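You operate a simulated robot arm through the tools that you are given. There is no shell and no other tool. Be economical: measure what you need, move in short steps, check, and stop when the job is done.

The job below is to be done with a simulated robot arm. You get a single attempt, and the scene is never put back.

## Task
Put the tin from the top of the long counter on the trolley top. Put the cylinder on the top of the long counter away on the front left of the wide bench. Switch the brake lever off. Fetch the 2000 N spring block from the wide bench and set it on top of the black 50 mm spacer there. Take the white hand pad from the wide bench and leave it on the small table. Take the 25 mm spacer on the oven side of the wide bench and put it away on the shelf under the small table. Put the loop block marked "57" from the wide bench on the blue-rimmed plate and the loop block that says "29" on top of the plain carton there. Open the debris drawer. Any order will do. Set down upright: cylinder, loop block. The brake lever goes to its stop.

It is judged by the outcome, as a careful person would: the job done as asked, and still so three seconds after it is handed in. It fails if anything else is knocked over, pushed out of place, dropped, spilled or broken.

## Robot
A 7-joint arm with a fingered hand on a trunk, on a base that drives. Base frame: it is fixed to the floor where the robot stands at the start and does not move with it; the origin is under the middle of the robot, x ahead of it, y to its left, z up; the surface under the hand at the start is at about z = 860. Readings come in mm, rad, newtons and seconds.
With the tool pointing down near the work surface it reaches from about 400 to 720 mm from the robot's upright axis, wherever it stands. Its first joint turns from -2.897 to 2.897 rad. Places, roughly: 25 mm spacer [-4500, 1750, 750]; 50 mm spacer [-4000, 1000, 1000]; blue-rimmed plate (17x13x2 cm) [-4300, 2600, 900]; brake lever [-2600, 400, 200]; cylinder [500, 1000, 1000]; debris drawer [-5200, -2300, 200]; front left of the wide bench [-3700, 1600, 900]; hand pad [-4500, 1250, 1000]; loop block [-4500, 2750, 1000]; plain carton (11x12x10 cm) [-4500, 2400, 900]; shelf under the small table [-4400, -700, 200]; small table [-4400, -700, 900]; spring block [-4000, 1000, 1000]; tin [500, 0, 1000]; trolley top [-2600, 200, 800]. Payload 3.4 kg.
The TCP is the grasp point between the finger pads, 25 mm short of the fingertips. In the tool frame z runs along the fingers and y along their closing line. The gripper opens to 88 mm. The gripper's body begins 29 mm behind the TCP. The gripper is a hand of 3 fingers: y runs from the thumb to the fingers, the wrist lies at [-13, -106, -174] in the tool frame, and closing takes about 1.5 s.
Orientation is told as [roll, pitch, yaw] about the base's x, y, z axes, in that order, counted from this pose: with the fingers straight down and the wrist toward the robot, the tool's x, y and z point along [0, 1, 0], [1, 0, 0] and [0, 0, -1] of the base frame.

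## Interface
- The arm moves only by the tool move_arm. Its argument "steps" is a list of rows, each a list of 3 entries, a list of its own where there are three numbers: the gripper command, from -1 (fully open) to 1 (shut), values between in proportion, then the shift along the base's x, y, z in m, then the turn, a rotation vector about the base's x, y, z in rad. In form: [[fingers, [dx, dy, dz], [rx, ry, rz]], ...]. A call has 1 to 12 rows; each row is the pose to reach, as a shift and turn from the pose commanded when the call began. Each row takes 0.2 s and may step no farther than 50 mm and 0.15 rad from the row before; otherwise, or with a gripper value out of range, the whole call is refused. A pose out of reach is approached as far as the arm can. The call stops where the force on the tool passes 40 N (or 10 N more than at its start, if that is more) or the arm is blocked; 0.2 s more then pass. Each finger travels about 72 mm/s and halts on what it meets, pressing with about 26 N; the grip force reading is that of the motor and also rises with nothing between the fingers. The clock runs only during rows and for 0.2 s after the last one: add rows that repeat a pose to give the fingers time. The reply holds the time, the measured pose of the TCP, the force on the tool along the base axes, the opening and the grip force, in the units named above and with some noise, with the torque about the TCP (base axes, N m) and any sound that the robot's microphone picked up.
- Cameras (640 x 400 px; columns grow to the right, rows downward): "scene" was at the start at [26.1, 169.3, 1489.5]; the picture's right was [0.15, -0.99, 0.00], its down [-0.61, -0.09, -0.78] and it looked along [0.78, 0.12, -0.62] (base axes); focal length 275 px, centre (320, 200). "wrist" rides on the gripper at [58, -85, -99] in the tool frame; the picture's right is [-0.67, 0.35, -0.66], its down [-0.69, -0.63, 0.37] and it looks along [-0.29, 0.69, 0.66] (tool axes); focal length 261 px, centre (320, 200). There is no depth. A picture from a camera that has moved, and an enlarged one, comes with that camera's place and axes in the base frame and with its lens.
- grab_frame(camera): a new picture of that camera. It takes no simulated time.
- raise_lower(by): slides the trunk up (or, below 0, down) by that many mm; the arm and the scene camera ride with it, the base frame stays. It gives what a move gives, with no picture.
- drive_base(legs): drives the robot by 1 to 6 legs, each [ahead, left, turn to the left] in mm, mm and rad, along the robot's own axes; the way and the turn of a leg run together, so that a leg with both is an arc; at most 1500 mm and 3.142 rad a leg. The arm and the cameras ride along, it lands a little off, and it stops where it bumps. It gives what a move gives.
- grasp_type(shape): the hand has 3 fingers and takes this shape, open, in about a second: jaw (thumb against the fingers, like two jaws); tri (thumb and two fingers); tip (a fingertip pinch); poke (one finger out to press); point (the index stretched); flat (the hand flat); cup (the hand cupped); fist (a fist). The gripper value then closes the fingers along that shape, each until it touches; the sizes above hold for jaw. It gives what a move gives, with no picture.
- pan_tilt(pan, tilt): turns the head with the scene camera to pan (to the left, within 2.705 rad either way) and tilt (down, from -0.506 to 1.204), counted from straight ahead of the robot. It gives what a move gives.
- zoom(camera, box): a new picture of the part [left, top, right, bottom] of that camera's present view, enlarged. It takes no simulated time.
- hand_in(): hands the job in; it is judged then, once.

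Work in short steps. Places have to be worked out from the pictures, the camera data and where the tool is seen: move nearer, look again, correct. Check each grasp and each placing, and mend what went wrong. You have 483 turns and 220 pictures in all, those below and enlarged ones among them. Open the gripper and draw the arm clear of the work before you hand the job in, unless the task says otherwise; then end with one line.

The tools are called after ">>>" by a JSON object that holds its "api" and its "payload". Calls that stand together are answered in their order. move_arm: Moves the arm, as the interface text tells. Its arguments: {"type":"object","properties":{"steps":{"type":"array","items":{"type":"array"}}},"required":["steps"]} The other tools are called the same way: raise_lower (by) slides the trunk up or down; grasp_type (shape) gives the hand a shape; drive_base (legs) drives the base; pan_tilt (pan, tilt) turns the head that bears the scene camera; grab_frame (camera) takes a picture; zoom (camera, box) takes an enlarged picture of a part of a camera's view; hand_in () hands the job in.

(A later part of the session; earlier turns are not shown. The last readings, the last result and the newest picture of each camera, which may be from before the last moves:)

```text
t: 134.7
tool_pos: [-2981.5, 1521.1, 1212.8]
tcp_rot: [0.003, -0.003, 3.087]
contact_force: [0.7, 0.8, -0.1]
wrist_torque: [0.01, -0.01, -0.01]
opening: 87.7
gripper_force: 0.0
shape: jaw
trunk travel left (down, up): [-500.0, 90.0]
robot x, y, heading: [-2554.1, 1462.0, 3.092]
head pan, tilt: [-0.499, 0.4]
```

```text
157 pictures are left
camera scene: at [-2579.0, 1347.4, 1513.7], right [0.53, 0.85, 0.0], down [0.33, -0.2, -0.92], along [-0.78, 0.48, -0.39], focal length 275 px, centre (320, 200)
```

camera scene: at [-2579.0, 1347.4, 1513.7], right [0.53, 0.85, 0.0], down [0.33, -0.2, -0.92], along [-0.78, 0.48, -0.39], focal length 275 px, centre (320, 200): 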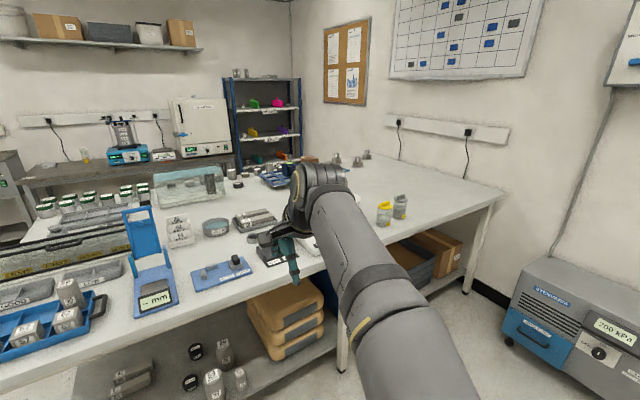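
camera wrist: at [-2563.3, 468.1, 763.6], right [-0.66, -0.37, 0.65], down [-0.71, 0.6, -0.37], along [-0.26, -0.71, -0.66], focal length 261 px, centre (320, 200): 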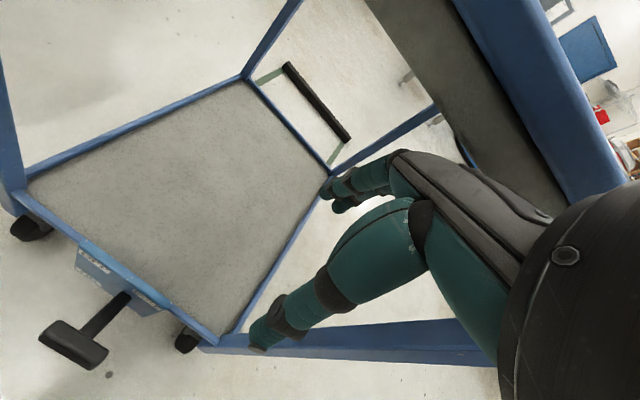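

I drive closer to the left part of the bench front and raise the trunk for a steeper look.

>>> {"api": "drive_base", "payload": {"legs": [[300, 250, 0.05]]}}

>>> {"api": "raise_lower", "payload": {"by": 80}}

>>> {"api": "pan_tilt", "payload": {"pan": 0.35, "tilt": 0.6}}

>>> {"api": "grab_frame", "payload": {"camera": "scene"}}

>>> {"api": "zoom", "payload": {"camera": "scene", "box": [320, 40, 560, 190]}}

```text
t: 137.2
tool_pos: [-3284.8, 1254.6, 1214.1]
tcp_rot: [0.003, -0.004, 3.139]
contact_force: [0.3, -0.2, 0.3]
wrist_torque: [-0.02, 0.0, 0.0]
opening: 88.3
gripper_force: 0.1
shape: jaw
trunk travel left (down, up): [-500.0, 90.0]
robot x, y, heading: [-2851.8, 1216.5, 3.134]
head pan, tilt: [-0.499, 0.4]
```

```text
t: 138.3
tool_pos: [-3285.1, 1253.9, 1293.7]
tcp_rot: [0.003, -0.005, 3.137]
contact_force: [0.7, -0.8, -0.4]
wrist_torque: [0.05, -0.03, 0.02]
opening: 87.7
gripper_force: 0.0
shape: jaw
trunk travel left (down, up): [-580.0, 10.0]
robot x, y, heading: [-2859.8, 1215.9, 3.136]
head pan, tilt: [-0.499, 0.4]
```

```text
t: 139.5
tool_pos: [-3284.9, 1255.5, 1293.3]
tcp_rot: [0.004, -0.004, 3.137]
contact_force: [-0.3, 0.0, 0.0]
wrist_torque: [-0.02, 0.0, 0.0]
opening: 87.5
gripper_force: 0.1
shape: jaw
trunk travel left (down, up): [-580.0, 10.0]
robot x, y, heading: [-2851.9, 1217.9, 3.139]
head pan, tilt: [0.351, 0.6]
```

```text
156 pictures are left
camera scene: at [-2876.6, 1026.5, 1575.4], right [-0.34, 0.94, 0.0], down [0.53, 0.19, -0.83], along [-0.78, -0.28, -0.56], focal length 275 px, centre (320, 200)
```

scene: 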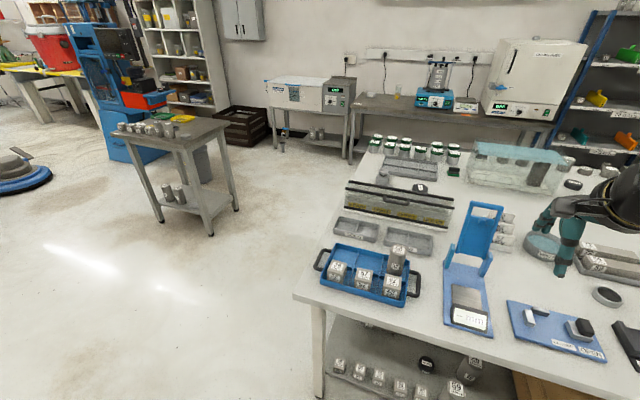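

```text
2.67 times, centred on (440, 115) of scene
camera zoom: at [-2876.6, 1026.5, 1575.4], right [-0.34, 0.94, 0.0], down [0.53, 0.19, -0.83], along [-0.78, -0.28, -0.56], focal length 734 px, centre (0, 427)
```

zoom: 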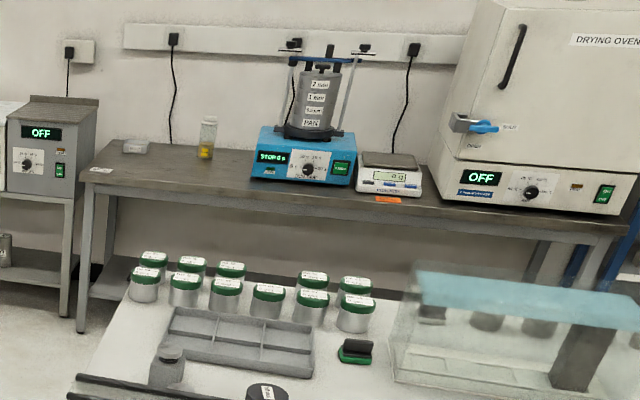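

The bench back is at x≈-4420 with a wide aisle behind it. I zoom on the nearer items to find the spring block, spacers and pads.

>>> {"api": "zoom", "payload": {"camera": "scene", "box": [300, 200, 540, 350]}}

>>> {"api": "zoom", "payload": {"camera": "scene", "box": [480, 130, 640, 230]}}

>>> {"api": "zoom", "payload": {"camera": "scene", "box": [480, 260, 640, 360]}}

```text
2.67 times, centred on (420, 275) of scene
camera zoom: at [-2876.6, 1026.5, 1575.4], right [-0.34, 0.94, 0.0], down [0.53, 0.19, -0.83], along [-0.78, -0.28, -0.56], focal length 734 px, centre (53, 0)
```

zoom: 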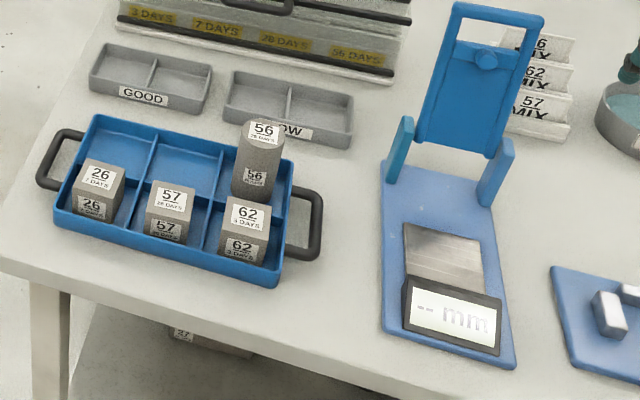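

```text
4.00 times, centred on (560, 180) of scene
camera zoom: at [-2876.6, 1026.5, 1575.4], right [-0.34, 0.94, 0.0], down [0.53, 0.19, -0.83], along [-0.78, -0.28, -0.56], focal length 1102 px, centre (-640, 280)
```

zoom: 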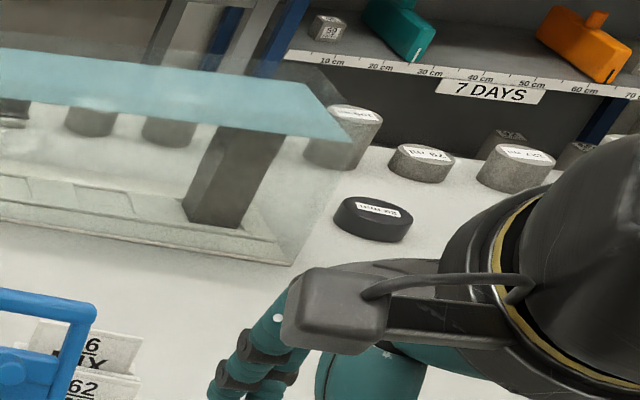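

```text
4.00 times, centred on (560, 310) of scene
camera zoom: at [-2876.6, 1026.5, 1575.4], right [-0.34, 0.94, 0.0], down [0.53, 0.19, -0.83], along [-0.78, -0.28, -0.56], focal length 1102 px, centre (-640, -240)
```

zoom: 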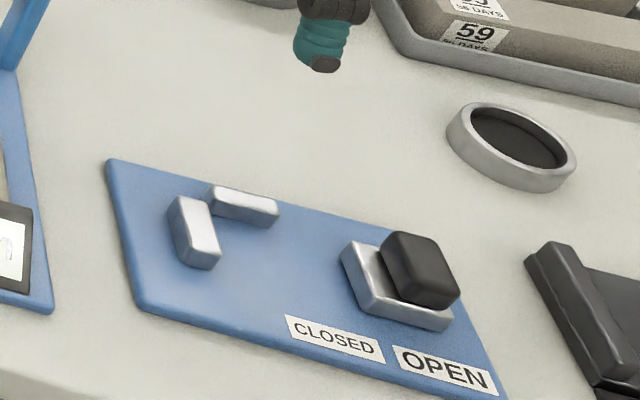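

Round labelled discs (spacers) sit at the back. I need the left end and back of the bench, so I'll pass diagonally between trolley and bench corner, along the middle of the gap.

>>> {"api": "drive_base", "payload": {"legs": [[-96, 142, 0], [0, 0, 0.98]]}}

>>> {"api": "pan_tilt", "payload": {"pan": 0.0, "tilt": 0.9}}

>>> {"api": "grab_frame", "payload": {"camera": "scene"}}

```text
t: 143.5
tool_pos: [-3036.1, 740.2, 1292.9]
tcp_rot: [0.003, -0.004, -2.185]
contact_force: [1.4, 0.6, 0.7]
wrist_torque: [-0.05, 0.01, 0.02]
opening: 87.8
gripper_force: 0.1
shape: jaw
trunk travel left (down, up): [-580.0, 10.0]
robot x, y, heading: [-2757.5, 1074.3, -2.189]
head pan, tilt: [0.351, 0.6]
```

```text
t: 144.3
tool_pos: [-3035.4, 739.1, 1293.7]
tcp_rot: [0.003, -0.003, -2.184]
contact_force: [0.6, 0.9, 0.5]
wrist_torque: [-0.02, 0.0, -0.01]
opening: 87.5
gripper_force: 0.1
shape: jaw
trunk travel left (down, up): [-580.0, 10.0]
robot x, y, heading: [-2754.5, 1070.4, -2.186]
head pan, tilt: [0.0, 0.901]
```

```text
151 pictures are left
camera scene: at [-2635.8, 965.7, 1550.7], right [-0.82, 0.58, 0.0], down [0.45, 0.64, -0.62], along [-0.36, -0.51, -0.78], focal length 275 px, centre (320, 200)
```

scene: 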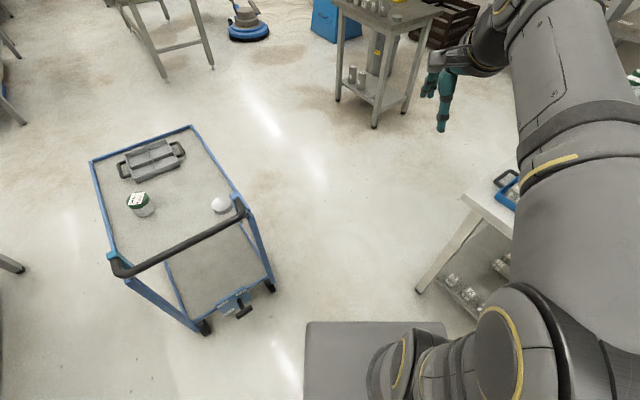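

Gap verified: about 70 mm margin to the bench leg and 170 mm to the trolley on this line; I shift 40 left and go through.

>>> {"api": "drive_base", "payload": {"legs": [[0, 45, 0], [1150, 0, 0]]}}

>>> {"api": "pan_tilt", "payload": {"pan": -1.5, "tilt": 0.5}}

>>> {"api": "grab_frame", "payload": {"camera": "scene"}}

```text
t: 150.7
tool_pos: [-3669.2, -244.3, 1293.4]
tcp_rot: [0.004, -0.003, -2.176]
contact_force: [-0.1, -0.1, 0.6]
wrist_torque: [0.01, -0.04, -0.02]
opening: 87.8
gripper_force: 0.0
shape: jaw
trunk travel left (down, up): [-580.0, 10.0]
robot x, y, heading: [-3393.0, 88.5, -2.178]
head pan, tilt: [0.0, 0.901]
```

```text
t: 152.3
tool_pos: [-3668.1, -243.2, 1293.5]
tcp_rot: [0.003, -0.005, -2.177]
contact_force: [-0.3, -0.5, 0.0]
wrist_torque: [-0.01, 0.01, 0.0]
opening: 87.7
gripper_force: 0.1
shape: jaw
trunk travel left (down, up): [-580.0, 10.0]
robot x, y, heading: [-3392.8, 88.2, -2.176]
head pan, tilt: [-1.499, 0.499]
```

```text
150 pictures are left
camera scene: at [-3306.0, 94.0, 1584.5], right [0.51, 0.86, 0.0], down [0.41, -0.24, -0.88], along [-0.76, 0.45, -0.48], focal length 275 px, centre (320, 200)
```

scene: 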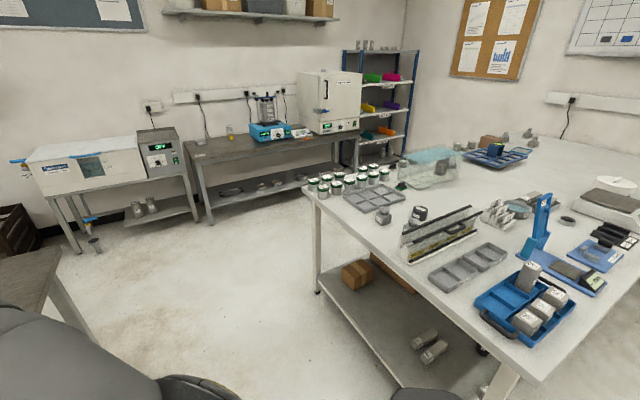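

>>> {"api": "zoom", "payload": {"camera": "scene", "box": [300, 150, 460, 270]}}

>>> {"api": "zoom", "payload": {"camera": "scene", "box": [400, 110, 560, 210]}}

```text
3.33 times, centred on (380, 210) of scene
camera zoom: at [-3306.0, 94.0, 1584.5], right [0.51, 0.86, 0.0], down [0.41, -0.24, -0.88], along [-0.76, 0.45, -0.48], focal length 918 px, centre (120, 167)
```

zoom: 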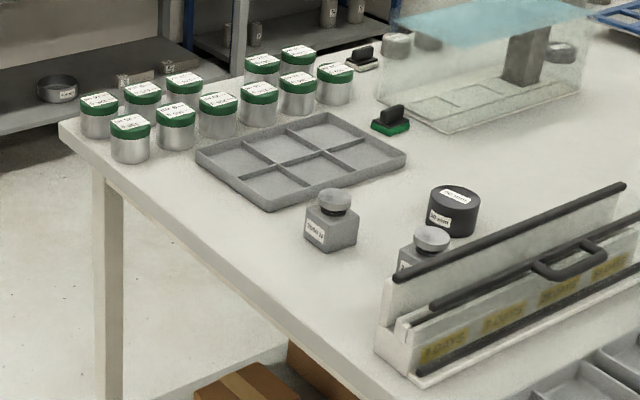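

```text
4.00 times, centred on (480, 160) of scene
camera zoom: at [-3306.0, 94.0, 1584.5], right [0.51, 0.86, 0.0], down [0.41, -0.24, -0.88], along [-0.76, 0.45, -0.48], focal length 1102 px, centre (-320, 360)
```

zoom: 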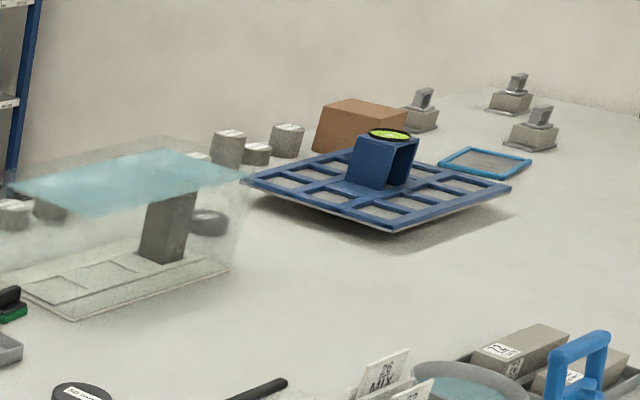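

Found: two grey spring blocks with caps, black drum spacer at about (-4012,1053), blocks at about (-4078,890) and (-3969,957); hand pads (white, green) further back. I drive to the left end facing the bench.

>>> {"api": "drive_base", "payload": {"legs": [[0, 0, -2.535], [0, 627, 0], [240, 0, 0]]}}

>>> {"api": "pan_tilt", "payload": {"pan": 0.0, "tilt": 0.8}}

>>> {"api": "grab_frame", "payload": {"camera": "scene"}}

>>> {"api": "grab_frame", "payload": {"camera": "wrist"}}

```text
t: 163.1
tool_pos: [-4023.2, 721.2, 1293.4]
tcp_rot: [0.003, -0.003, 1.626]
contact_force: [0.2, 0.0, -0.2]
wrist_torque: [0.05, -0.01, 0.01]
opening: 87.8
gripper_force: 0.1
shape: jaw
trunk travel left (down, up): [-580.0, 10.0]
robot x, y, heading: [-4036.4, 288.2, 1.625]
head pan, tilt: [-1.499, 0.499]
```

```text
t: 164.7
tool_pos: [-4025.2, 720.9, 1293.8]
tcp_rot: [0.003, -0.004, 1.625]
contact_force: [0.2, 0.7, -0.2]
wrist_torque: [0.01, 0.01, 0.01]
opening: 87.9
gripper_force: 0.1
shape: jaw
trunk travel left (down, up): [-580.0, 10.0]
robot x, y, heading: [-4039.5, 289.7, 1.626]
head pan, tilt: [0.0, 0.799]
```

```text
147 pictures are left
camera scene: at [-4195.5, 299.3, 1558.6], right [1.0, 0.05, 0.0], down [0.04, -0.72, -0.7], along [-0.04, 0.7, -0.72], focal length 275 px, centre (320, 200)
```

scene: 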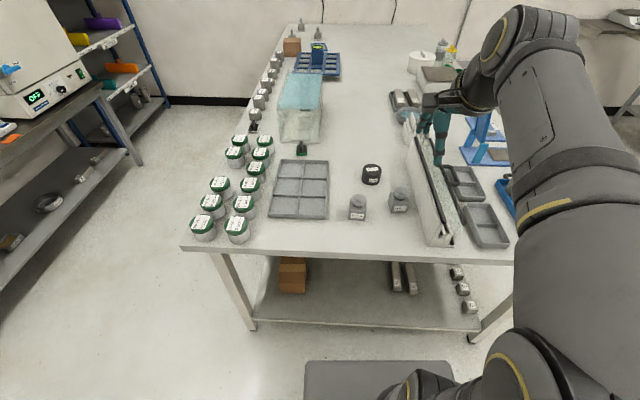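

```text
146 pictures are left
camera wrist: at [-4076.8, 633.9, 1393.7], right [0.65, 0.38, 0.65], down [0.72, -0.59, -0.37], along [0.24, 0.71, -0.66], focal length 261 px, centre (320, 200)
```

wrist: 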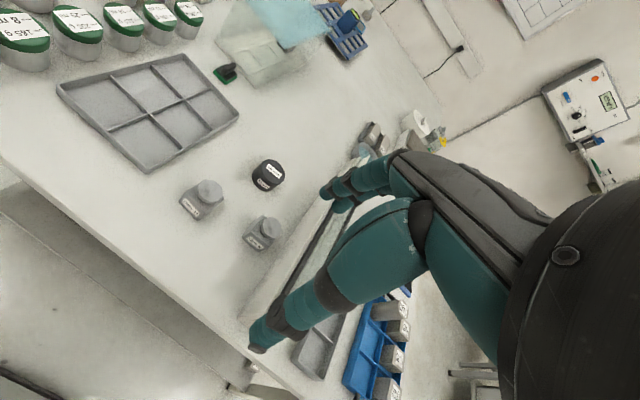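

>>> {"api": "zoom", "payload": {"camera": "scene", "box": [330, 150, 426, 225]}}

>>> {"api": "zoom", "payload": {"camera": "wrist", "box": [170, 150, 330, 260]}}

```text
5.33 times, centred on (378, 188) of scene
camera zoom: at [-4195.5, 299.3, 1558.6], right [1.0, 0.05, 0.0], down [0.04, -0.72, -0.7], along [-0.04, 0.7, -0.72], focal length 1469 px, centre (11, 267)
```

zoom: 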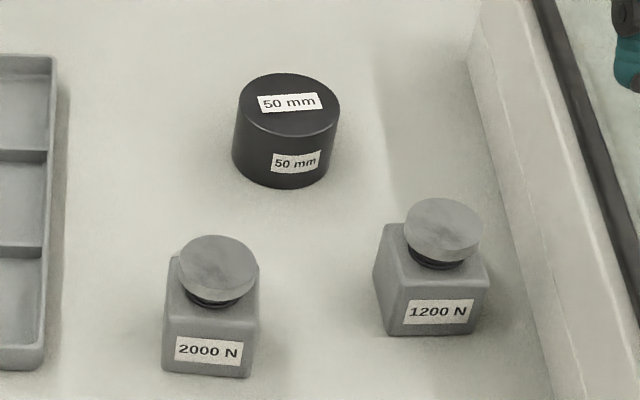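

```text
3.64 times, centred on (250, 205) of wrist
camera zoom: at [-4076.8, 633.9, 1393.7], right [0.65, 0.38, 0.65], down [0.72, -0.59, -0.37], along [0.24, 0.71, -0.66], focal length 948 px, centre (574, 182)
```

zoom: 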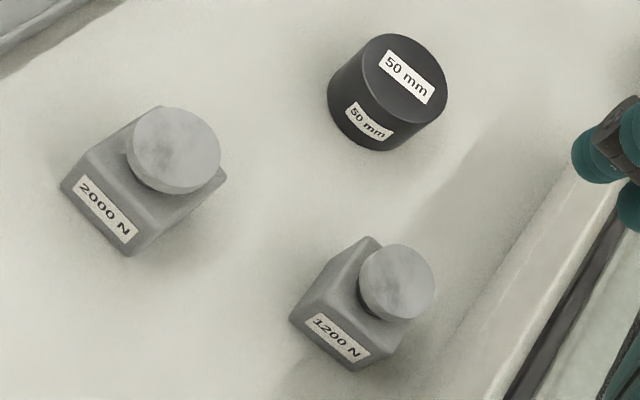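

The left block is the "2000 N": cap top at (-4107,917,937), bench at z≈860; black "50 mm" drum at (-4047,1098), top 910. I move 140 mm closer so both are in reach.

>>> {"api": "drive_base", "payload": {"legs": [[140, 0, -0.055]]}}

```text
t: 166.0
tool_pos: [-4001.9, 859.4, 1292.7]
tcp_rot: [0.004, -0.002, 1.568]
contact_force: [0.0, 0.3, 0.2]
wrist_torque: [0.01, 0.01, -0.02]
opening: 87.6
gripper_force: 0.1
shape: jaw
trunk travel left (down, up): [-580.0, 10.0]
robot x, y, heading: [-4040.3, 423.3, 1.569]
head pan, tilt: [0.0, 0.799]
```

>>> {"api": "raise_lower", "payload": {"by": -80}}

>>> {"api": "move_arm", "payload": {"steps": [[-1, [-0.03, 0.015, -0.03], [0, 0, 0]], [-1, [-0.06, 0.03, -0.06], [0, 0, 0]], [-1, [-0.09, 0.045, -0.09], [0, 0, 0]], [-1, [-0.105, 0.058, -0.13], [0, 0, 0]], [-1, [-0.105, 0.058, -0.17], [0, 0, 0]], [-1, [-0.105, 0.058, -0.203], [0, 0, 0]], [-1, [-0.105, 0.058, -0.203], [0, 0, 0]]]}}

>>> {"api": "grab_frame", "payload": {"camera": "wrist"}}

>>> {"api": "grab_frame", "payload": {"camera": "scene"}}

```text
t: 167.2
tool_pos: [-4002.2, 858.2, 1214.0]
tcp_rot: [0.002, -0.004, 1.567]
contact_force: [-0.1, -0.7, 0.1]
wrist_torque: [0.02, 0.01, 0.03]
opening: 87.6
gripper_force: 0.0
shape: jaw
trunk travel left (down, up): [-500.0, 90.0]
robot x, y, heading: [-4040.6, 431.8, 1.564]
head pan, tilt: [0.0, 0.799]
```

```text
t: 168.8
tool_pos: [-4107.5, 913.4, 1008.7]
tcp_rot: [0.003, -0.004, 1.567]
contact_force: [0.1, 0.2, 0.2]
wrist_torque: [0.02, -0.05, 0.02]
opening: 87.7
gripper_force: 0.1
shape: jaw
trunk travel left (down, up): [-500.0, 90.0]
robot x, y, heading: [-4035.8, 423.8, 1.566]
head pan, tilt: [0.0, 0.799]
```

```text
143 pictures are left
camera wrist: at [-4164.2, 829.9, 1108.5], right [0.67, 0.34, 0.65], down [0.68, -0.63, -0.37], along [0.29, 0.7, -0.66], focal length 261 px, centre (320, 200)
```

wrist: 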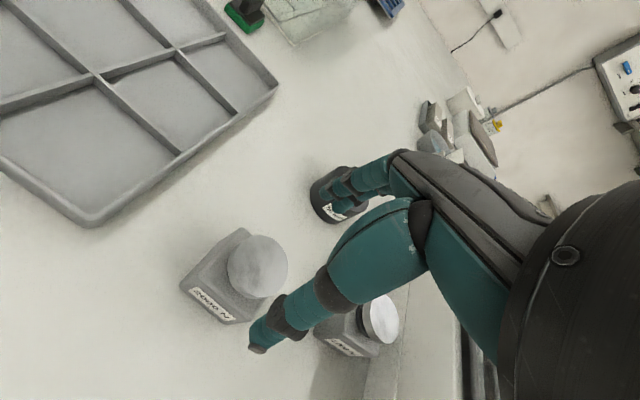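

```text
142 pictures are left
camera scene: at [-4197.7, 446.8, 1478.5], right [1.0, -0.01, 0.0], down [0.0, -0.72, -0.7], along [0.0, 0.7, -0.72], focal length 275 px, centre (320, 200)
```

scene: 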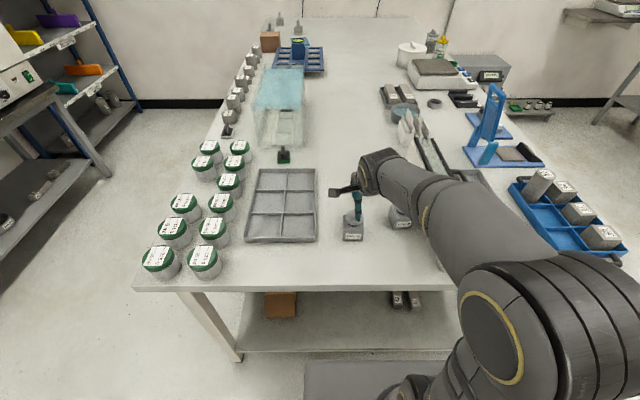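

Aligned (cap at (-4107,917)). I descend to z≈914 and close on the block's body.

>>> {"api": "move_arm", "payload": {"steps": [[-1, [0, 0.003, -0.04], [0, 0, 0]], [-1, [0, 0.003, -0.075], [0, 0, 0]], [-1, [0, 0.003, -0.095], [0, 0, 0]], [0.3, [0, 0.003, -0.095], [0, 0, 0]], [1, [0, 0.003, -0.095], [0, 0, 0]], [1, [0, 0.003, -0.095], [0, 0, 0]], [1, [0, 0.003, -0.095], [0, 0, 0]], [1, [0, 0.003, -0.095], [0, 0, 0]], [1, [0, 0.003, -0.095], [0, 0, 0]]]}}

>>> {"api": "grab_frame", "payload": {"camera": "wrist"}}

```text
t: 170.8
tool_pos: [-4106.5, 921.7, 913.7]
tcp_rot: [0.002, -0.002, 1.567]
contact_force: [-0.4, -0.8, 0.0]
wrist_torque: [0.0, -0.02, -0.04]
opening: 49.8
gripper_force: 26.3
shape: jaw
trunk travel left (down, up): [-500.0, 90.0]
robot x, y, heading: [-4036.5, 428.5, 1.559]
head pan, tilt: [0.0, 0.799]
```

```text
141 pictures are left
camera wrist: at [-4164.0, 836.5, 1014.4], right [0.67, 0.34, 0.65], down [0.68, -0.63, -0.37], along [0.29, 0.7, -0.66], focal length 261 px, centre (320, 200)
```

wrist: 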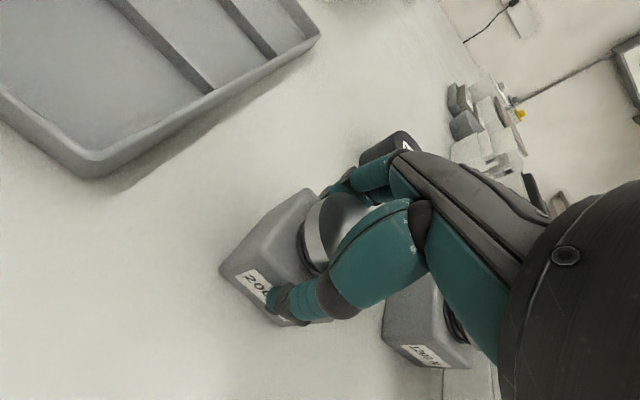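

Holding at 49.8 mm. I lift 60 mm and check.

>>> {"api": "move_arm", "payload": {"steps": [[1, [0, 0, 0.02], [0, 0, 0]], [1, [0, 0, 0.05], [0, 0, 0]], [1, [0, 0, 0.09], [0, 0, 0]], [1, [0, 0, 0.09], [0, 0, 0]]]}}

>>> {"api": "grab_frame", "payload": {"camera": "wrist"}}

>>> {"api": "zoom", "payload": {"camera": "scene", "box": [320, 140, 440, 250]}}

```text
t: 171.8
tool_pos: [-4107.8, 920.5, 1006.5]
tcp_rot: [0.004, -0.004, 1.566]
contact_force: [-0.4, 0.2, -6.2]
wrist_torque: [0.01, 0.01, -0.02]
opening: 49.6
gripper_force: 26.0
shape: jaw
trunk travel left (down, up): [-500.0, 90.0]
robot x, y, heading: [-4040.0, 426.6, 1.56]
head pan, tilt: [0.0, 0.799]
```

```text
140 pictures are left
camera wrist: at [-4165.2, 836.8, 1107.6], right [0.67, 0.34, 0.65], down [0.68, -0.63, -0.37], along [0.29, 0.7, -0.66], focal length 261 px, centre (320, 200)
```

wrist: 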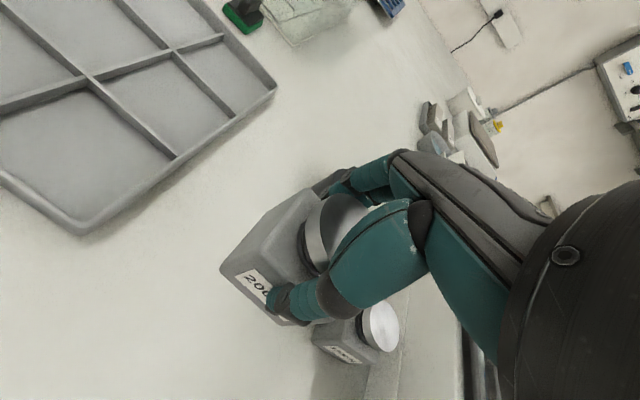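

```text
3.64 times, centred on (380, 195) of scene
camera zoom: at [-4197.8, 447.3, 1478.5], right [1.0, -0.01, 0.0], down [0.0, -0.72, -0.7], along [0.0, 0.7, -0.72], focal length 1002 px, centre (102, 218)
```

zoom: 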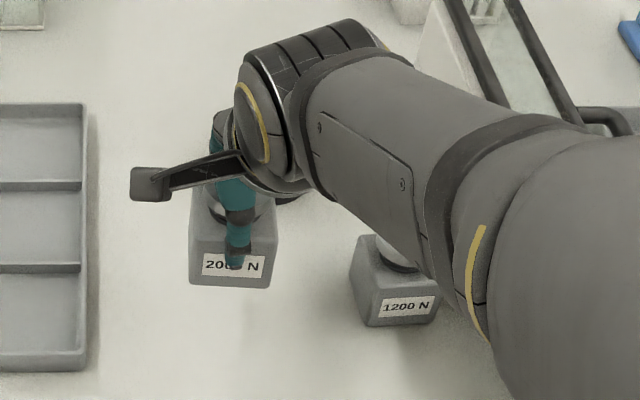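

Held firmly. I carry it over the spacer at (-4047,1098), staying above the other block.

>>> {"api": "move_arm", "payload": {"steps": [[1, [0.005, 0.02, 0.02], [0, 0, 0]], [1, [0.02, 0.06, 0.03], [0, 0, 0]], [1, [0.035, 0.1, 0.03], [0, 0, 0]], [1, [0.05, 0.14, 0.03], [0, 0, 0]], [1, [0.06, 0.177, 0.03], [0, 0, 0]], [1, [0.06, 0.177, 0.02], [0, 0, 0]], [1, [0.06, 0.177, 0.01], [0, 0, 0]], [1, [0.06, 0.177, 0.01], [0, 0, 0]]]}}

>>> {"api": "grab_frame", "payload": {"camera": "wrist"}}

>>> {"api": "zoom", "payload": {"camera": "scene", "box": [320, 110, 440, 210]}}

```text
t: 173.6
tool_pos: [-4048.3, 1097.0, 1015.7]
tcp_rot: [0.003, -0.004, 1.569]
contact_force: [0.3, 0.4, -6.3]
wrist_torque: [0.03, 0.03, 0.0]
opening: 49.8
gripper_force: 26.4
shape: jaw
trunk travel left (down, up): [-500.0, 90.0]
robot x, y, heading: [-4040.2, 428.3, 1.561]
head pan, tilt: [0.0, 0.799]
```

```text
138 pictures are left
camera wrist: at [-4105.6, 1012.8, 1116.9], right [0.67, 0.34, 0.65], down [0.68, -0.63, -0.37], along [0.29, 0.69, -0.66], focal length 261 px, centre (320, 200)
```

wrist: 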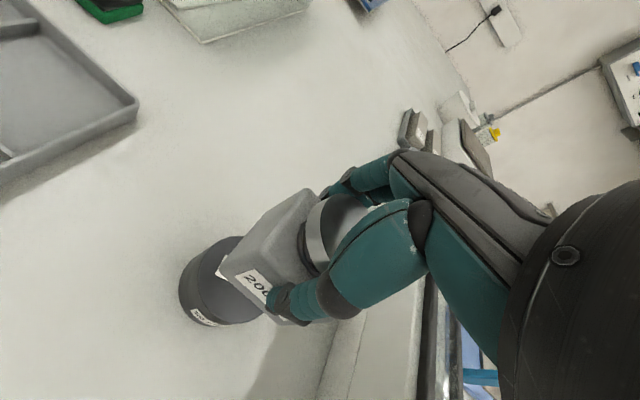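

```text
4.00 times, centred on (380, 160) of scene
camera zoom: at [-4197.7, 447.8, 1478.5], right [1.0, -0.01, 0.0], down [0.0, -0.72, -0.7], along [0.0, 0.7, -0.72], focal length 1102 px, centre (80, 360)
```

zoom: 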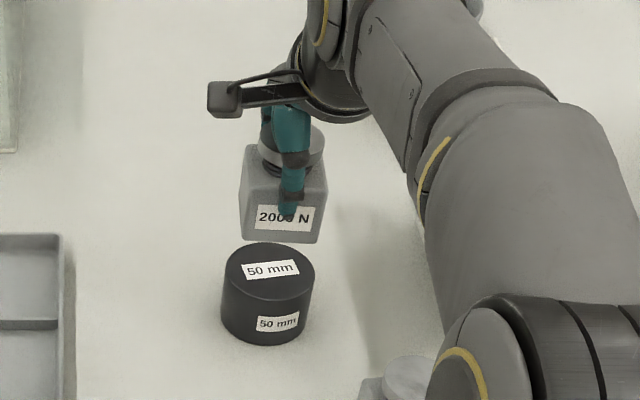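

Block and drum line up (both x≈-4052, y≈1096). I lower onto the drum.

>>> {"api": "move_arm", "payload": {"steps": [[1, [0, 0, -0.02], [0, 0, 0]], [1, [0, 0, -0.035], [0, 0, 0]], [1, [0, 0, -0.043], [0, 0, 0]], [1, [0, 0, -0.048], [0, 0, 0]], [1, [0, 0, -0.052], [0, 0, 0]], [1, [0, 0, -0.054], [0, 0, 0]]]}}

```text
t: 175.0
tool_pos: [-4047.6, 1095.1, 963.4]
tcp_rot: [0.003, -0.008, 1.567]
contact_force: [-0.8, 0.1, 6.9]
wrist_torque: [-0.06, 0.0, 0.01]
opening: 49.9
gripper_force: 26.0
shape: jaw
trunk travel left (down, up): [-500.0, 90.0]
robot x, y, heading: [-4039.6, 426.7, 1.56]
head pan, tilt: [0.0, 0.799]
```

Contact at the expected height. I open and rise straight up.

>>> {"api": "move_arm", "payload": {"steps": [[0.5, [0, 0, 0.001], [0, 0, 0]], [-0.5, [0, 0, 0.001], [0, 0, 0]], [-1, [0, 0, 0.001], [0, 0, 0]], [-1, [0, 0, 0.001], [0, 0, 0]], [-1, [0, 0, 0.001], [0, 0, 0]], [-1, [0, 0, 0.03], [0, 0, 0]], [-1, [0, 0, 0.07], [0, 0, 0]], [-1, [0, 0, 0.11], [0, 0, 0]], [-1, [0, 0, 0.11], [0, 0, 0]]]}}

>>> {"api": "zoom", "payload": {"camera": "scene", "box": [200, 90, 440, 240]}}

>>> {"api": "grab_frame", "payload": {"camera": "wrist"}}

```text
t: 177.0
tool_pos: [-4049.0, 1097.4, 1067.3]
tcp_rot: [0.003, -0.005, 1.567]
contact_force: [0.2, -0.8, 1.3]
wrist_torque: [-0.01, 0.01, -0.03]
opening: 87.5
gripper_force: 0.1
shape: jaw
trunk travel left (down, up): [-500.0, 90.0]
robot x, y, heading: [-4037.2, 427.7, 1.564]
head pan, tilt: [0.0, 0.799]
```

```text
2.67 times, centred on (320, 165) of scene
camera zoom: at [-4197.7, 446.8, 1478.6], right [1.0, -0.01, 0.0], down [0.0, -0.72, -0.7], along [0.0, 0.7, -0.72], focal length 734 px, centre (320, 293)
```

zoom: 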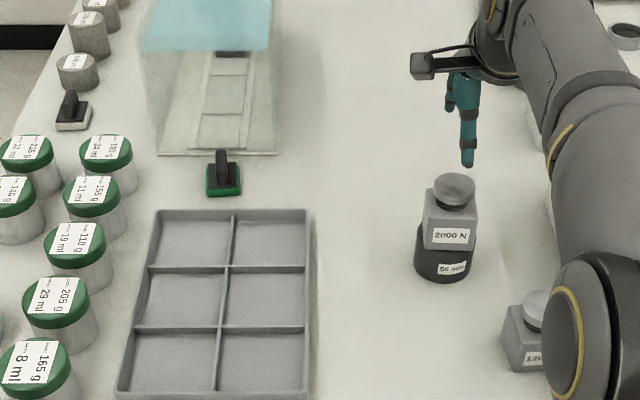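

```text
135 pictures are left
camera wrist: at [-4105.6, 1012.9, 1167.5], right [0.67, 0.34, 0.65], down [0.68, -0.63, -0.37], along [0.29, 0.7, -0.66], focal length 261 px, centre (320, 200)
```

wrist: 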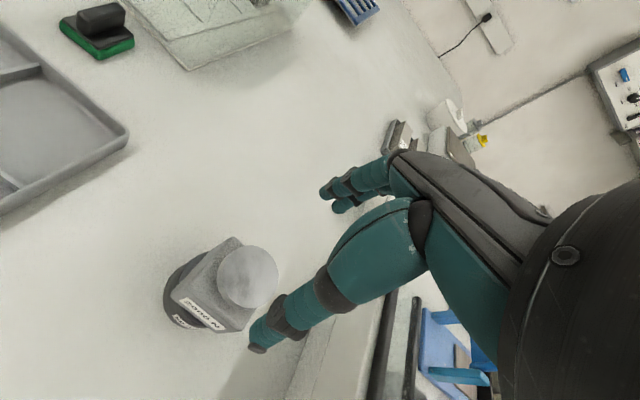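

The spring block stands squarely on the black drum. I tuck the arm and drive round to the back (oven) side of the bench.

>>> {"api": "move_arm", "payload": {"steps": [[-1, [0.0, 0.0, 0.045], [0, 0, 0]], [-1, [0.0, -0.03, 0.08], [0, 0, 0]], [-1, [0.01, -0.07, 0.11], [0, 0, 0]], [-1, [0.02, -0.11, 0.14], [0, 0, 0]], [-1, [0.03, -0.15, 0.15], [0, 0, 0]], [-1, [0.04, -0.19, 0.15], [0, 0, 0]], [-1, [0.04, -0.235, 0.15], [0, 0, 0]], [-1, [0.04, -0.235, 0.15], [0, 0, 0]]]}}

>>> {"api": "drive_base", "payload": {"legs": [[-350, 0, 0], [0, 1000, 0], [0, 0, -1.565]]}}

>>> {"api": "pan_tilt", "payload": {"pan": 0.8, "tilt": 0.6}}

>>> {"api": "grab_frame", "payload": {"camera": "scene"}}

>>> {"api": "pan_tilt", "payload": {"pan": -0.8, "tilt": 0.6}}

>>> {"api": "grab_frame", "payload": {"camera": "scene"}}

```text
refused: row 3 steps farther than a row can; nothing moved
```

```text
t: 187.7
tool_pos: [-4391.8, 136.7, 1067.6]
tcp_rot: [0.003, -0.004, 0.075]
contact_force: [-0.4, 0.3, 0.4]
wrist_torque: [0.0, 0.02, 0.02]
opening: 87.9
gripper_force: 0.0
shape: jaw
trunk travel left (down, up): [-500.0, 90.0]
robot x, y, heading: [-5056.9, 74.9, 0.073]
head pan, tilt: [0.0, 0.799]
```

```text
t: 188.9
tool_pos: [-4391.3, 138.2, 1066.9]
tcp_rot: [0.003, -0.003, 0.077]
contact_force: [-0.5, -0.2, -0.2]
wrist_torque: [-0.01, -0.01, 0.03]
opening: 87.6
gripper_force: 0.0
shape: jaw
trunk travel left (down, up): [-500.0, 90.0]
robot x, y, heading: [-5058.5, 75.5, 0.076]
head pan, tilt: [0.799, 0.6]
```

```text
134 pictures are left
camera scene: at [-5072.6, 295.0, 1495.4], right [0.77, -0.64, 0.0], down [-0.36, -0.43, -0.82], along [0.53, 0.63, -0.57], focal length 275 px, centre (320, 200)
```

scene: 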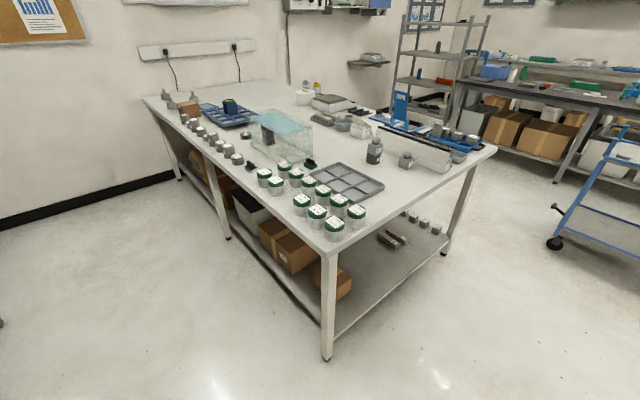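

```text
t: 190.5
tool_pos: [-4392.3, 137.2, 1067.6]
tcp_rot: [0.003, -0.003, 0.077]
contact_force: [1.0, -0.2, -0.2]
wrist_torque: [0.0, 0.01, -0.04]
opening: 87.5
gripper_force: 0.1
shape: jaw
trunk travel left (down, up): [-500.0, 90.0]
robot x, y, heading: [-5059.7, 76.1, 0.071]
head pan, tilt: [-0.799, 0.6]
```

```text
133 pictures are left
camera scene: at [-5063.3, 168.7, 1495.4], right [-0.66, -0.75, 0.0], down [-0.42, 0.37, -0.83], along [0.62, -0.55, -0.56], focal length 275 px, centre (320, 200)
```

scene: 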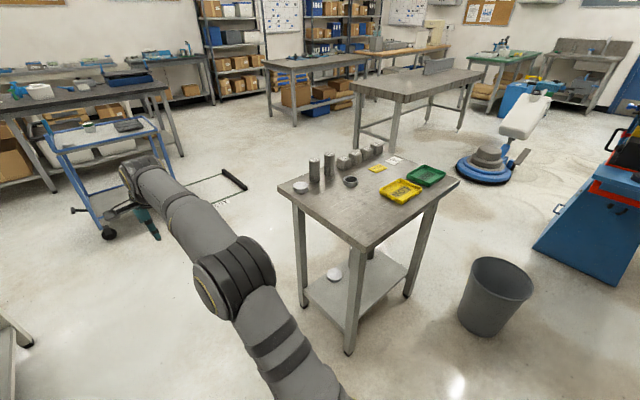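

The tuck was refused earlier, but nothing was touched. I tuck the arm now, then approach the bench's back edge.

>>> {"api": "move_arm", "payload": {"steps": [[-1, [-0.04, 0.0, 0.025], [0, 0, 0]], [-1, [-0.08, 0.0, 0.05], [0, 0, 0]], [-1, [-0.12, -0.005, 0.075], [0, 0, 0]], [-1, [-0.16, -0.01, 0.1], [0, 0, 0]], [-1, [-0.2, -0.015, 0.125], [0, 0, 0]], [-1, [-0.235, -0.02, 0.15], [0, 0, 0]], [-1, [-0.235, -0.02, 0.15], [0, 0, 0]]]}}

>>> {"api": "drive_base", "payload": {"legs": [[0, 0, -0.07], [0, 1270, 0]]}}

>>> {"api": "pan_tilt", "payload": {"pan": 0.0, "tilt": 0.75}}

>>> {"api": "grab_frame", "payload": {"camera": "scene"}}

```text
t: 192.1
tool_pos: [-4626.1, 120.3, 1218.0]
tcp_rot: [0.001, -0.003, 0.078]
contact_force: [0.5, 0.0, -0.7]
wrist_torque: [0.02, 0.02, 0.0]
opening: 87.7
gripper_force: 0.1
shape: jaw
trunk travel left (down, up): [-500.0, 90.0]
robot x, y, heading: [-5058.5, 76.6, 0.074]
head pan, tilt: [-0.799, 0.6]
```

```text
t: 199.0
tool_pos: [-4627.0, 1366.0, 1217.9]
tcp_rot: [0.004, -0.003, 0.004]
contact_force: [0.6, 0.5, -0.1]
wrist_torque: [0.0, -0.01, -0.03]
opening: 87.5
gripper_force: 0.0
shape: jaw
trunk travel left (down, up): [-500.0, 90.0]
robot x, y, heading: [-5061.4, 1354.9, -0.003]
head pan, tilt: [-0.799, 0.6]
```

```text
t: 200.2
tool_pos: [-4625.6, 1366.3, 1216.2]
tcp_rot: [0.002, -0.003, 0.001]
contact_force: [-0.4, 0.6, -0.1]
wrist_torque: [0.01, -0.01, -0.01]
opening: 87.7
gripper_force: 0.0
shape: jaw
trunk travel left (down, up): [-500.0, 90.0]
robot x, y, heading: [-5062.3, 1357.1, -0.001]
head pan, tilt: [0.0, 0.75]
```

```text
132 pictures are left
camera scene: at [-5038.0, 1510.3, 1482.6], right [0.0, -1.0, 0.0], down [-0.68, 0.0, -0.73], along [0.73, 0.0, -0.68], focal length 275 px, centre (320, 200)
```

scene: 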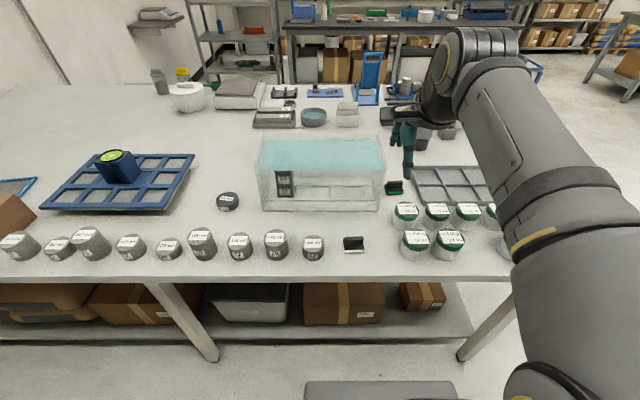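

Good view of the back row. I zoom in on the discs' labels and the pads.

>>> {"api": "zoom", "payload": {"camera": "scene", "box": [180, 180, 372, 275]}}

>>> {"api": "zoom", "payload": {"camera": "scene", "box": [0, 180, 192, 275]}}

```text
3.33 times, centred on (276, 228) of scene
camera zoom: at [-5038.0, 1510.3, 1482.6], right [0.0, -1.0, 0.0], down [-0.68, 0.0, -0.73], along [0.73, 0.0, -0.68], focal length 918 px, centre (467, 108)
```

zoom: 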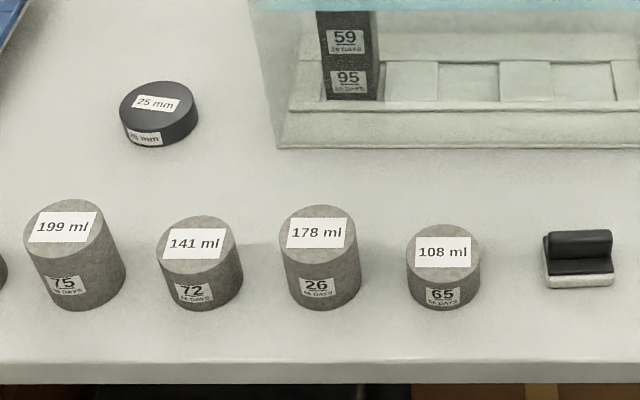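

```text
3.33 times, centred on (96, 228) of scene
camera zoom: at [-5038.0, 1510.3, 1482.6], right [0.0, -1.0, 0.0], down [-0.68, 0.0, -0.73], along [0.73, 0.0, -0.68], focal length 918 px, centre (1067, 108)
```

zoom: 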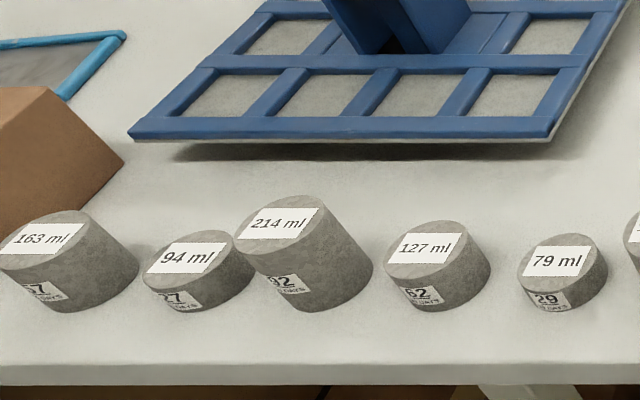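

The 25 mm spacer is at about (-4385,1809); the white-based hand pad with black grip bar at about (-4568,1420), reachable now. I move above the pad.

>>> {"api": "move_arm", "payload": {"steps": [[-1, [0.02, 0.02, -0.04], [0, 0, 0]], [-1, [0.04, 0.04, -0.075], [0, 0, 0]], [-1, [0.058, 0.054, -0.11], [0, 0, 0]], [-1, [0.058, 0.054, -0.155], [0, 0, 0]], [-1, [0.058, 0.054, -0.2], [0, 0, 0]], [-1, [0.058, 0.054, -0.22], [0, 0, 0]], [-1, [0.058, 0.054, -0.22], [0, 0, 0]]]}}

>>> {"api": "grab_frame", "payload": {"camera": "wrist"}}

>>> {"api": "zoom", "payload": {"camera": "scene", "box": [300, 180, 420, 280]}}

```text
t: 201.8
tool_pos: [-4569.0, 1421.1, 1000.5]
tcp_rot: [0.003, -0.003, 0.002]
contact_force: [-0.1, 0.0, 0.1]
wrist_torque: [0.0, -0.02, -0.01]
opening: 87.6
gripper_force: 0.1
shape: jaw
trunk travel left (down, up): [-500.0, 90.0]
robot x, y, heading: [-5062.4, 1352.7, -0.003]
head pan, tilt: [0.0, 0.75]
```

```text
129 pictures are left
camera wrist: at [-4653.2, 1479.5, 1100.2], right [0.35, -0.67, 0.65], down [-0.63, -0.69, -0.37], along [0.7, -0.28, -0.66], focal length 261 px, centre (320, 200)
```

wrist: 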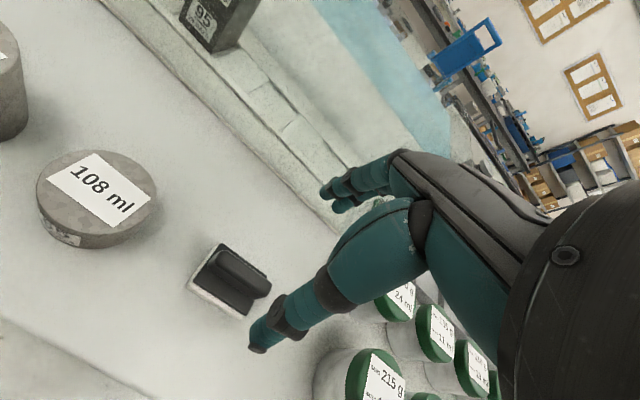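

```text
4.00 times, centred on (360, 230) of scene
camera zoom: at [-5038.0, 1510.4, 1482.6], right [0.0, -1.0, 0.0], down [-0.68, 0.0, -0.73], along [0.73, 0.0, -0.68], focal length 1102 px, centre (160, 80)
```

zoom: 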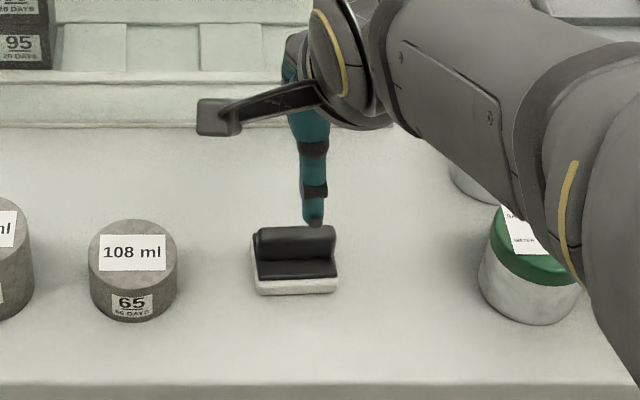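

The grip bar's centre works out at (-4557,1420), z 867–890. I descend so the tips reach z≈869 and close.

>>> {"api": "move_arm", "payload": {"steps": [[-1, [0.012, -0.001, -0.04], [0, 0, 0]], [-1, [0.012, -0.001, -0.08], [0, 0, 0]], [-1, [0.012, -0.001, -0.106], [0, 0, 0]], [0, [0.012, -0.001, -0.106], [0, 0, 0]], [1, [0.012, -0.001, -0.106], [0, 0, 0]], [1, [0.012, -0.001, -0.106], [0, 0, 0]], [1, [0.012, -0.001, -0.106], [0, 0, 0]], [1, [0.012, -0.001, -0.106], [0, 0, 0]], [1, [0.012, -0.001, -0.106], [0, 0, 0]], [1, [0.012, -0.001, -0.106], [0, 0, 0]]]}}

>>> {"api": "grab_frame", "payload": {"camera": "wrist"}}

```text
t: 203.9
tool_pos: [-4556.7, 1419.4, 890.8]
tcp_rot: [0.003, -0.003, 0.002]
contact_force: [0.3, -1.0, 0.5]
wrist_torque: [0.0, -0.01, 0.02]
opening: 40.1
gripper_force: 25.8
shape: jaw
trunk travel left (down, up): [-500.0, 90.0]
robot x, y, heading: [-5062.5, 1353.1, 0.001]
head pan, tilt: [0.0, 0.75]
```

```text
127 pictures are left
camera wrist: at [-4641.9, 1478.1, 991.8], right [0.35, -0.67, 0.65], down [-0.63, -0.69, -0.37], along [0.7, -0.28, -0.66], focal length 261 px, centre (320, 200)
```

wrist: 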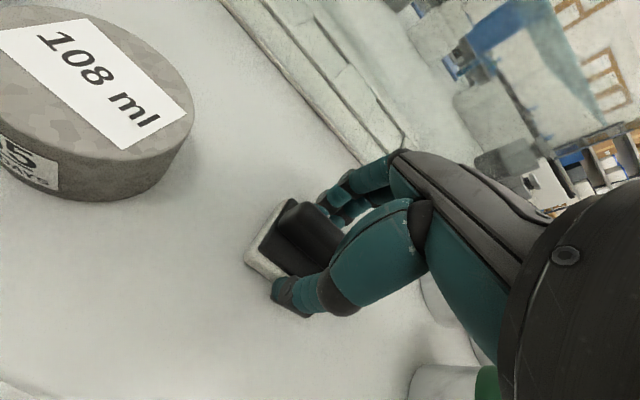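

It closed on about 40 mm (the pad's sole). I lift and check.

>>> {"api": "move_arm", "payload": {"steps": [[1, [0, 0, 0.03], [0, 0, 0]], [1, [0, 0, 0.07], [0, 0, 0]], [1, [-0.01, 0, 0.11], [0, 0, 0]], [1, [-0.02, 0, 0.15], [0, 0, 0]], [1, [-0.02, 0, 0.15], [0, 0, 0]]]}}

>>> {"api": "grab_frame", "payload": {"camera": "wrist"}}

>>> {"api": "zoom", "payload": {"camera": "scene", "box": [300, 150, 420, 250]}}

```text
t: 205.2
tool_pos: [-4574.0, 1421.8, 1042.4]
tcp_rot: [0.004, -0.003, 0.003]
contact_force: [0.1, -0.6, 0.5]
wrist_torque: [-0.04, -0.01, -0.01]
opening: 40.0
gripper_force: 26.1
shape: jaw
trunk travel left (down, up): [-500.0, 90.0]
robot x, y, heading: [-5060.2, 1355.4, -0.004]
head pan, tilt: [0.0, 0.75]
```

```text
126 pictures are left
camera wrist: at [-4658.4, 1480.1, 1142.3], right [0.35, -0.67, 0.65], down [-0.63, -0.69, -0.37], along [0.7, -0.28, -0.66], focal length 261 px, centre (320, 200)
```

wrist: 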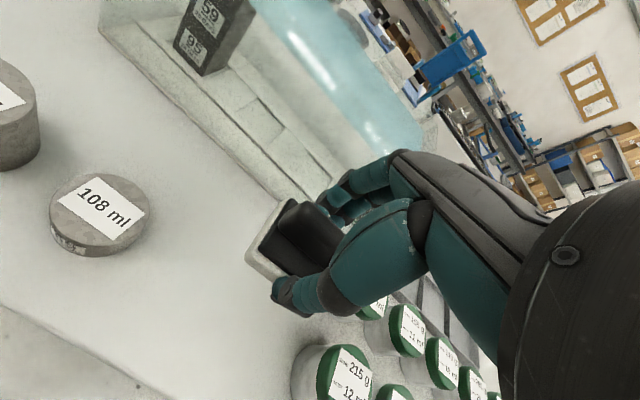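

```text
4.00 times, centred on (360, 200) of scene
camera zoom: at [-5037.9, 1510.4, 1482.5], right [0.0, -1.0, 0.0], down [-0.68, 0.0, -0.73], along [0.73, 0.0, -0.68], focal length 1102 px, centre (160, 200)
```

zoom: 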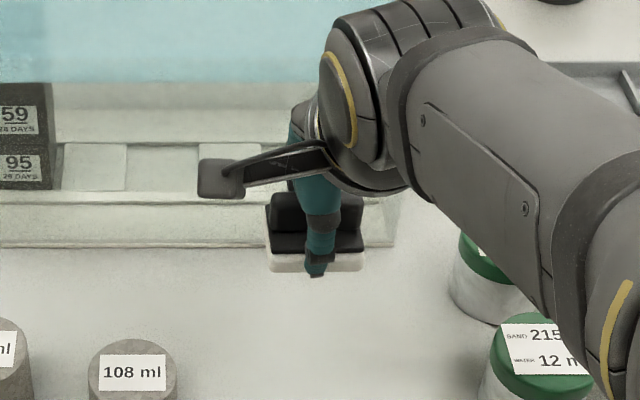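

Pad held. I tuck the arm for driving.

>>> {"api": "move_arm", "payload": {"steps": [[1, [-0.01, -0.01, 0.045], [0, 0, 0]], [1, [-0.02, -0.02, 0.09], [0, 0, 0]], [1, [-0.03, -0.03, 0.13], [0, 0, 0]], [1, [-0.05, -0.045, 0.17], [0, 0, 0]], [1, [-0.05, -0.045, 0.17], [0, 0, 0]]]}}

>>> {"api": "drive_base", "payload": {"legs": [[-50, 0, 0], [0, -1300, 0], [0, 0, -1.571], [0, 560, 0]]}}

>>> {"api": "pan_tilt", "payload": {"pan": 0.1, "tilt": 0.75}}

>>> {"api": "grab_frame", "payload": {"camera": "scene"}}

>>> {"api": "grab_frame", "payload": {"camera": "wrist"}}

```text
t: 206.3
tool_pos: [-4624.3, 1375.5, 1210.6]
tcp_rot: [0.005, -0.003, 0.003]
contact_force: [-0.5, 0.5, -1.3]
wrist_torque: [0.0, -0.02, -0.02]
opening: 39.9
gripper_force: 26.3
shape: jaw
trunk travel left (down, up): [-500.0, 90.0]
robot x, y, heading: [-5060.2, 1351.3, -0.003]
head pan, tilt: [0.0, 0.75]
```

```text
t: 220.0
tool_pos: [-4570.4, -401.2, 1209.7]
tcp_rot: [0.004, -0.005, -1.602]
contact_force: [0.1, -0.1, -0.4]
wrist_torque: [0.02, -0.03, 0.01]
opening: 39.4
gripper_force: 26.3
shape: jaw
trunk travel left (down, up): [-500.0, 90.0]
robot x, y, heading: [-4577.3, 41.1, -1.609]
head pan, tilt: [0.0, 0.75]
```

```text
t: 220.7
tool_pos: [-4571.2, -401.5, 1209.6]
tcp_rot: [0.003, -0.004, -1.601]
contact_force: [-0.9, -0.5, -0.4]
wrist_torque: [-0.02, 0.0, 0.01]
opening: 39.8
gripper_force: 26.2
shape: jaw
trunk travel left (down, up): [-500.0, 90.0]
robot x, y, heading: [-4577.7, 40.5, -1.607]
head pan, tilt: [0.099, 0.75]
```

```text
124 pictures are left
camera scene: at [-4412.2, 8.9, 1482.5], right [-1.0, -0.06, 0.0], down [-0.04, 0.68, -0.73], along [0.05, -0.73, -0.68], focal length 275 px, centre (320, 200)
```

scene: 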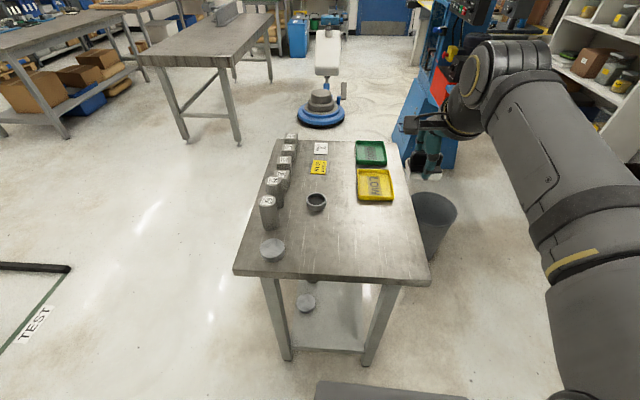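

```text
123 pictures are left
camera wrist: at [-4509.4, -315.9, 1309.8], right [-0.68, -0.32, 0.65], down [-0.66, 0.65, -0.37], along [-0.3, -0.69, -0.66], focal length 261 px, centre (320, 200)
```

wrist: 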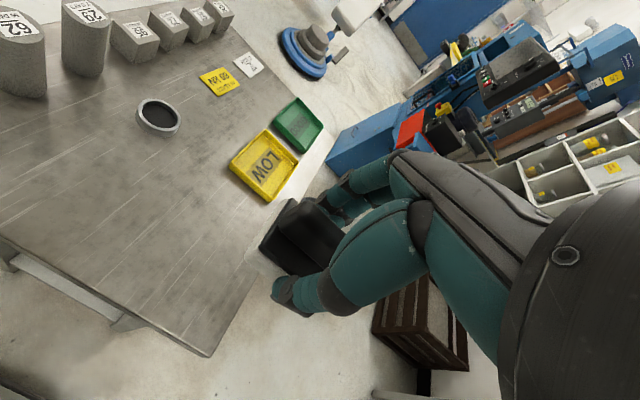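

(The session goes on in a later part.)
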